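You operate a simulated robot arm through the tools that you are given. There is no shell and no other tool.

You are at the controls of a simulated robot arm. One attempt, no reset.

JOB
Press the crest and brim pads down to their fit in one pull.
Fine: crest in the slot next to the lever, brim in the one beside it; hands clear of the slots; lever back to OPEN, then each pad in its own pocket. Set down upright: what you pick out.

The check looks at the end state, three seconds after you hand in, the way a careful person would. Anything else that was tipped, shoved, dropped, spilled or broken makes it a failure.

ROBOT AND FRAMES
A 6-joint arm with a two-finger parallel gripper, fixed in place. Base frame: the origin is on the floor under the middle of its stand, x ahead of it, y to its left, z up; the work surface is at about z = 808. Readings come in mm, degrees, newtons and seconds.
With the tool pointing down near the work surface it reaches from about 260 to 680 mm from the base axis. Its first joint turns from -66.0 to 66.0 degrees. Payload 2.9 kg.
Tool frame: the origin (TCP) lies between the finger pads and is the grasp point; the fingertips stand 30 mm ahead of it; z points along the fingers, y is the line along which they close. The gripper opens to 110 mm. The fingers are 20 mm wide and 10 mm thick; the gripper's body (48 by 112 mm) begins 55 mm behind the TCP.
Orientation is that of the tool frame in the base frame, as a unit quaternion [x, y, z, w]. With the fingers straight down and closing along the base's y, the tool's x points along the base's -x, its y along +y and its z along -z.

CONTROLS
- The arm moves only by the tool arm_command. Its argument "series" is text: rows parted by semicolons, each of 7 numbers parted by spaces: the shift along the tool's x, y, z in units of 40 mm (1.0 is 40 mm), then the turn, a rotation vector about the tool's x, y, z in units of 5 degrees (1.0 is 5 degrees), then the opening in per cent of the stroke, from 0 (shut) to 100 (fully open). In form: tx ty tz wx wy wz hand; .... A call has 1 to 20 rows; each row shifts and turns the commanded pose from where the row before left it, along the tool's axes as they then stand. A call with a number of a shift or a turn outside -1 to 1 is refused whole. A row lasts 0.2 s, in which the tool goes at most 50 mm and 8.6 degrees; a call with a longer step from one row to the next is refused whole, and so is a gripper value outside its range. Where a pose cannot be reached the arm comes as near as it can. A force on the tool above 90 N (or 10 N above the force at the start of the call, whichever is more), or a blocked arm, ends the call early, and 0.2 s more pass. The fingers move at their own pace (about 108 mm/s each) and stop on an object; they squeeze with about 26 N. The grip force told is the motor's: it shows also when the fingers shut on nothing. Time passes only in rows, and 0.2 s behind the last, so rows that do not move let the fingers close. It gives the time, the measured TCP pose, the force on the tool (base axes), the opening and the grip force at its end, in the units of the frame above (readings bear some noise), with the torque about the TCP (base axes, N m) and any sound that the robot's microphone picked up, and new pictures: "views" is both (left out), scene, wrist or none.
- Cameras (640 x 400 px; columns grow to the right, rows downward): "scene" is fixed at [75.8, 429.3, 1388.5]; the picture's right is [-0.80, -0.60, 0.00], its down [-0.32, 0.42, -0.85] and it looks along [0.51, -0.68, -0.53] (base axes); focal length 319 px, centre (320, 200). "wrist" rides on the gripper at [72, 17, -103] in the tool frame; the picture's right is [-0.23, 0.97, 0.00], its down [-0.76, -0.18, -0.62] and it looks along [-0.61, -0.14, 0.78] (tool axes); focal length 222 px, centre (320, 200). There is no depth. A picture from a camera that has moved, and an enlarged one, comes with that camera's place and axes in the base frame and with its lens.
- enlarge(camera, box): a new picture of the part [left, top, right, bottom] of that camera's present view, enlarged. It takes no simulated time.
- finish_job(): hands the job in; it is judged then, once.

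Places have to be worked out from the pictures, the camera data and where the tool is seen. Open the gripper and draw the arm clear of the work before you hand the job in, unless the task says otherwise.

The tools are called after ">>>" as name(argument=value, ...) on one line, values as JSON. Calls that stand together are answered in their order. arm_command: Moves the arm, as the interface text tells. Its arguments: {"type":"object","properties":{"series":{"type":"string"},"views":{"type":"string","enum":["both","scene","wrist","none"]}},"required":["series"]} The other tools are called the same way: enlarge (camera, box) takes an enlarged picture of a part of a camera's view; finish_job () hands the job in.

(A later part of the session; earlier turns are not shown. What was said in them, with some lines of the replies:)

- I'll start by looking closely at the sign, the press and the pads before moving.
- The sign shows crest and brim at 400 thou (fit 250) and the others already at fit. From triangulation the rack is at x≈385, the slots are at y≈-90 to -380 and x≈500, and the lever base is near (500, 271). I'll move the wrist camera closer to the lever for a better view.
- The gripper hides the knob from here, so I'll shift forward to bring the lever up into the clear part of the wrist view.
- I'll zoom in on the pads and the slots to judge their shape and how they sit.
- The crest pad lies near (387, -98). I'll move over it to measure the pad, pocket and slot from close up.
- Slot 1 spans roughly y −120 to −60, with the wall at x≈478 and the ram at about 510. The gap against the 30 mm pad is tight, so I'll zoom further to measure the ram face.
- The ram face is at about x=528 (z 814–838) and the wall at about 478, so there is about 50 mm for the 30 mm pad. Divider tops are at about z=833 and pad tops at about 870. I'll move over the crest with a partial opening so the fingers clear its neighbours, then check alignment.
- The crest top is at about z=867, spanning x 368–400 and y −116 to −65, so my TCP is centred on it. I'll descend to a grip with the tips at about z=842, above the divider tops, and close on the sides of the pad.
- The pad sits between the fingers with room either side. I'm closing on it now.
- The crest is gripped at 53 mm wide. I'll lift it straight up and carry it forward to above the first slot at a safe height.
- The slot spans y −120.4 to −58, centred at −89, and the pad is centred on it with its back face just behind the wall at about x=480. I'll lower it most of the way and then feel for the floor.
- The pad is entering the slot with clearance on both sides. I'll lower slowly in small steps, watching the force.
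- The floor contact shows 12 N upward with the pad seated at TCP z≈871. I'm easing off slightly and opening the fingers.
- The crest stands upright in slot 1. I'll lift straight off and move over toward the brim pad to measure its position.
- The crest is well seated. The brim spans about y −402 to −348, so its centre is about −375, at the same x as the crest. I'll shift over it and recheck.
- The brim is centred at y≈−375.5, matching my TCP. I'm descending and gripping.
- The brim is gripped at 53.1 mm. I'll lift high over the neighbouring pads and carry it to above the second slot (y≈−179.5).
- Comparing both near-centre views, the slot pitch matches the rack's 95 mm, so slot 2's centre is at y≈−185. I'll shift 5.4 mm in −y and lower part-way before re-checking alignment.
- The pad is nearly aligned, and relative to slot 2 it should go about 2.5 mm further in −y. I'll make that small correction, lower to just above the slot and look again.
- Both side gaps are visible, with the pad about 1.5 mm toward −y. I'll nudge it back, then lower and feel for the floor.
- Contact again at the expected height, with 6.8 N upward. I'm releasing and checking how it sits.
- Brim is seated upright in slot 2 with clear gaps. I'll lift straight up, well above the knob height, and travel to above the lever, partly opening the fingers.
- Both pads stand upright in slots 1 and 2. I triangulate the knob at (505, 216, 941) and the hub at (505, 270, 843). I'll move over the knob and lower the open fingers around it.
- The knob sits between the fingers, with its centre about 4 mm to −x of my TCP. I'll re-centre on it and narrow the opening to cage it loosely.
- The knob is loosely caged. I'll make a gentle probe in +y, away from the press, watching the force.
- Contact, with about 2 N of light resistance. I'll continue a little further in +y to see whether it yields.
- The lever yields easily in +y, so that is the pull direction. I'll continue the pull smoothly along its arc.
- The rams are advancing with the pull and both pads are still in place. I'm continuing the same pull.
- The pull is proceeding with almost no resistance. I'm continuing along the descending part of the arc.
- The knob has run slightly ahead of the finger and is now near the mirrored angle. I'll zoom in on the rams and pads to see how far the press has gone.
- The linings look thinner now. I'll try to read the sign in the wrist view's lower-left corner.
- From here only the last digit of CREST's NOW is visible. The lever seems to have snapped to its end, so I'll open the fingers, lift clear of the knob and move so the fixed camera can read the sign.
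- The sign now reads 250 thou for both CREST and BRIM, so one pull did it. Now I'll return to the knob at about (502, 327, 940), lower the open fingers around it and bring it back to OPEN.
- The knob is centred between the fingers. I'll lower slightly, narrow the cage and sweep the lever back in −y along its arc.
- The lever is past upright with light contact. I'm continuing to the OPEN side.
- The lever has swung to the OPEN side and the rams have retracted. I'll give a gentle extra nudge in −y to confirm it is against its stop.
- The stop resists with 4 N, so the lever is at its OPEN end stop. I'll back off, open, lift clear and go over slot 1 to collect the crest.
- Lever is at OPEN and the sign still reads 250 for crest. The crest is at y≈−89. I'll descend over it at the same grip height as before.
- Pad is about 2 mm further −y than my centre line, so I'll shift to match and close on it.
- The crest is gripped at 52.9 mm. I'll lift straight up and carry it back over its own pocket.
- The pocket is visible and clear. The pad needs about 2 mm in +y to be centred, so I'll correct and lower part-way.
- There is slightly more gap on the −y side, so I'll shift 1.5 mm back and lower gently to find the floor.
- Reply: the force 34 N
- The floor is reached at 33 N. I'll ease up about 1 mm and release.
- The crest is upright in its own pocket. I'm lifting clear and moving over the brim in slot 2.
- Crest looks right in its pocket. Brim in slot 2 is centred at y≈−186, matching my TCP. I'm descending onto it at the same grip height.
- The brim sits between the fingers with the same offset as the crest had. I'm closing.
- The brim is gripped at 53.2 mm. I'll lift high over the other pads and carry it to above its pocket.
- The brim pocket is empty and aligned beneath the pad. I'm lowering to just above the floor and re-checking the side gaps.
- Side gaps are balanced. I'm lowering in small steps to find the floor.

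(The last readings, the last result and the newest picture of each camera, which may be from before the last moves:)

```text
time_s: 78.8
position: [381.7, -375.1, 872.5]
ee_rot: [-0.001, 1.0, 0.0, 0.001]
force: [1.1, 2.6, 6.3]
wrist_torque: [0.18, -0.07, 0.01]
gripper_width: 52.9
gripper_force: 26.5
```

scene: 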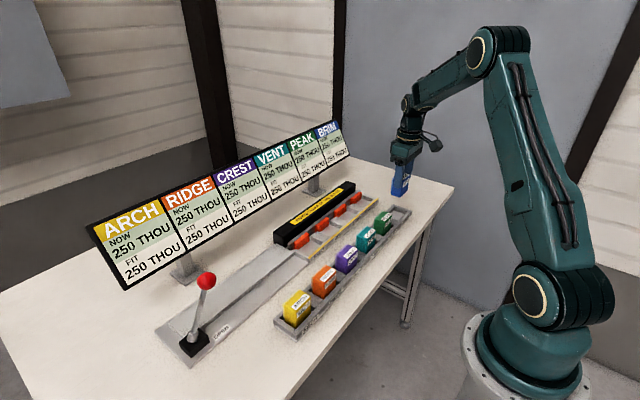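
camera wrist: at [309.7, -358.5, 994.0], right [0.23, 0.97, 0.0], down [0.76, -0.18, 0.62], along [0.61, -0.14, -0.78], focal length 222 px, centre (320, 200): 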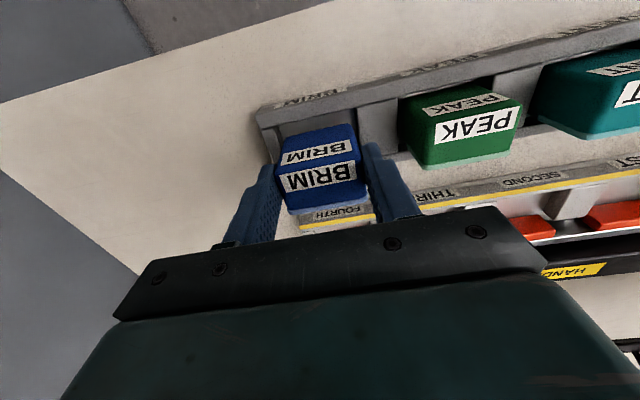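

Floor contact is confirmed, rising smoothly to 6 N at the expected height. I'm releasing.

>>> arm_command(series="0 0 0 0 0 0 60; 0 0 0 0 0 0 66; 0 0 0 0 0 0 66", views="both")

>>> enlarge(camera="wrist", box=[230, 60, 390, 220])

>>> enlarge(camera="scene", box=[350, 180, 430, 260])

```text
time_s: 79.6
position: [380.3, -376.0, 871.7]
ee_rot: [0.0, 1.0, 0.0, 0.0]
force: [0.4, 0.1, 0.1]
wrist_torque: [0.0, 0.03, -0.02]
gripper_width: 72.9
gripper_force: 0.0
camera wrist: at [307.8, -358.2, 975.0], right [0.23, 0.97, 0.0], down [0.76, -0.18, 0.62], along [0.61, -0.14, -0.78], focal length 222 px, centre (320, 200)
```

scene: 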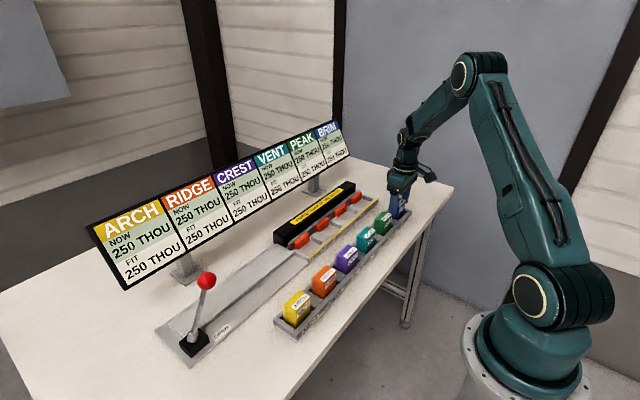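
wrist: 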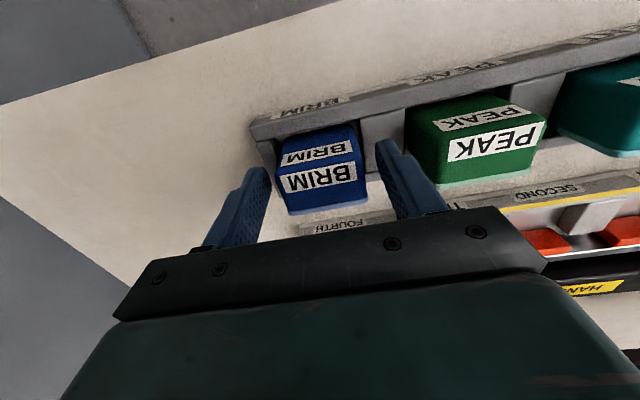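

```text
2.50 times, centred on (310, 140) of wrist
camera zoom: at [307.8, -358.2, 975.0], right [0.23, 0.97, 0.0], down [0.76, -0.18, 0.62], along [0.61, -0.14, -0.78], focal length 555 px, centre (345, 350)
```

zoom: 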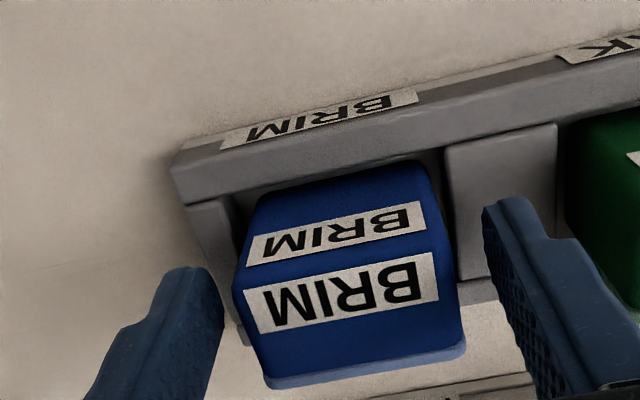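

```text
5.00 times, centred on (390, 220) of scene
camera zoom: at [75.8, 429.3, 1388.5], right [-0.8, -0.6, 0.0], down [-0.32, 0.42, -0.85], along [0.51, -0.68, -0.53], focal length 1597 px, centre (-30, 100)
```

zoom: 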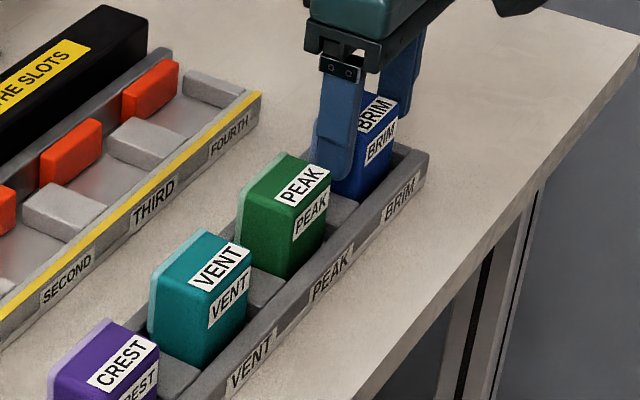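

The brim is upright in its pocket. I'm lifting straight off and retreating the arm high and clear of the work.

>>> arm_command(series="0 0 -0.3 0 0 0 66; 0 0 -0.7 0 0 0 66; 0 0 -1 0 0 0 66; 0 0 -1 0 0 0 80; 0 0 -1 0 0 0 100; 0 0 -1 0 0 0 100; 0 0.6 -0.7 0 0 0 100; 0 0.8 -0.6 0 0 0 100; 0 0.9 -0.5 0 0 0 100; 0 0.9 -0.4 0 0 0 100; 0 0.9 0 0 0 0 100; 0 0.9 0 0 0 0 100; -0.2 0.9 0 0 0 0 100; -0.2 0.9 0 0 0 0 100; -0.2 0.9 0 0 0 0 100; 0 0.9 0 0 0 0 100; 0 0.9 0 0 0 0 100; 0 0 0 0 0 0 100; 0 0 0 0 0 0 100", views="both")

>>> enlarge(camera="scene", box=[270, 180, 430, 280])

>>> enlarge(camera="scene", box=[80, 110, 360, 290])

>>> enlarge(camera="scene", box=[150, 230, 330, 370])

```text
time_s: 83.6
position: [402.0, 4.8, 1159.1]
ee_rot: [0.0, 1.0, 0.001, 0.0]
force: [0.5, 0.1, -1.4]
wrist_torque: [0.0, 0.02, -0.04]
gripper_width: 109.9
gripper_force: 0.0
camera wrist: at [330.1, 24.5, 1263.6], right [0.23, 0.97, 0.0], down [0.76, -0.18, 0.62], along [0.61, -0.14, -0.78], focal length 222 px, centre (320, 200)
```

scene: 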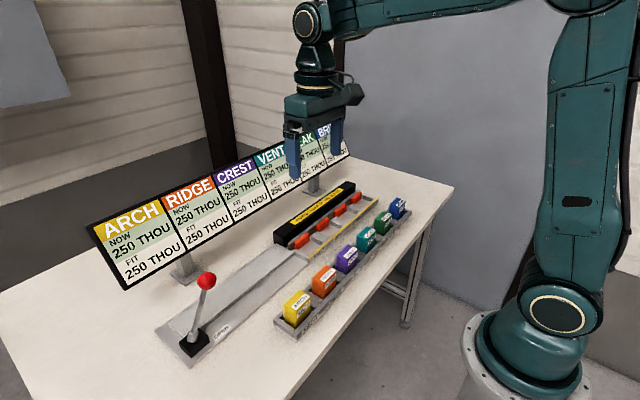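
wrist: 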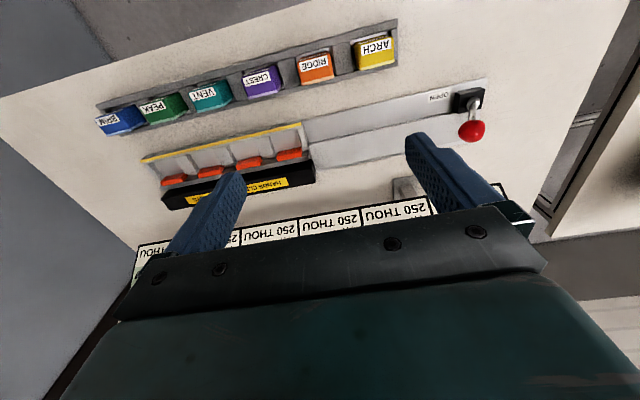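

```text
4.00 times, centred on (350, 230) of scene
camera zoom: at [75.8, 429.3, 1388.5], right [-0.8, -0.6, 0.0], down [-0.32, 0.42, -0.85], along [0.51, -0.68, -0.53], focal length 1278 px, centre (200, 80)
```

zoom: 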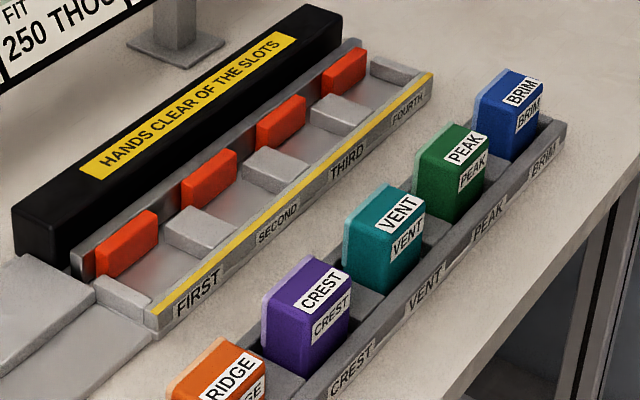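

```text
2.22 times, centred on (220, 200) of scene
camera zoom: at [75.8, 429.3, 1388.5], right [-0.8, -0.6, 0.0], down [-0.32, 0.42, -0.85], along [0.51, -0.68, -0.53], focal length 710 px, centre (542, 200)
```

zoom: 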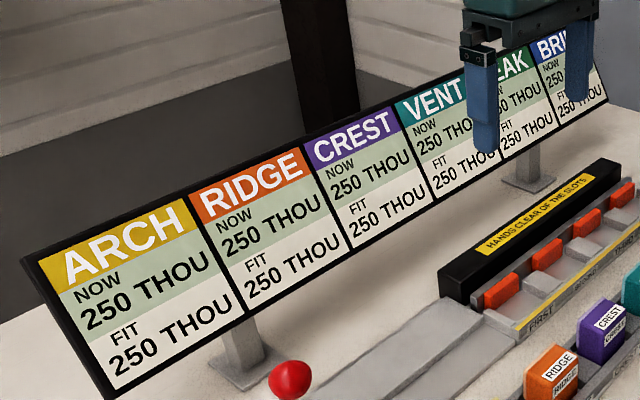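

```text
2.86 times, centred on (240, 300) of scene
camera zoom: at [75.8, 429.3, 1388.5], right [-0.8, -0.6, 0.0], down [-0.32, 0.42, -0.85], along [0.51, -0.68, -0.53], focal length 913 px, centre (549, -86)
```

zoom: 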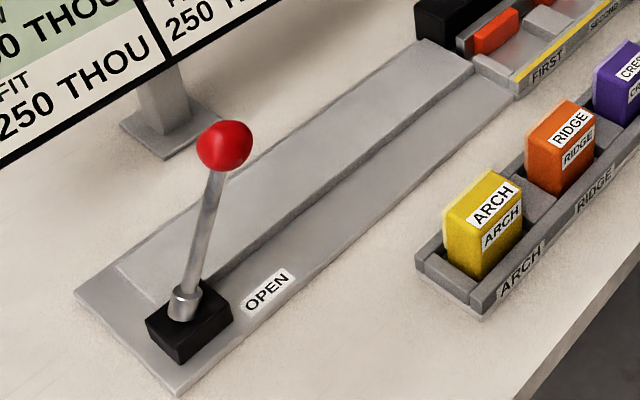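

Both pads are upright in their own pockets, and both linings read 250 thou. The lever is back at OPEN, the slots are empty, the other pads are untouched, and the arm is clear with the gripper open. I'm handing the job in.

>>> finish_job()

```text
The job is handed in.
```

I pressed the crest and brim pads in a single pull of the lever, and the sign read 250 thou, their fit, for both. I've handed the job in but haven't seen the result of the check.

- **Pads:** crest went in the slot next to the lever and brim in the one beside it. Both are now back in their own pockets, upright.
- **Lever:** it is back at OPEN. I pushed it gently against its stop to confirm.
- **Everything else:** the slots are empty and the other four pads look undisturbed in the final picture.
- **Arm:** it is raised clear of the work with the gripper open.

While setting crest back in its pocket I pressed down with about 33 N, then eased off before letting go. The pad looked fine afterwards.
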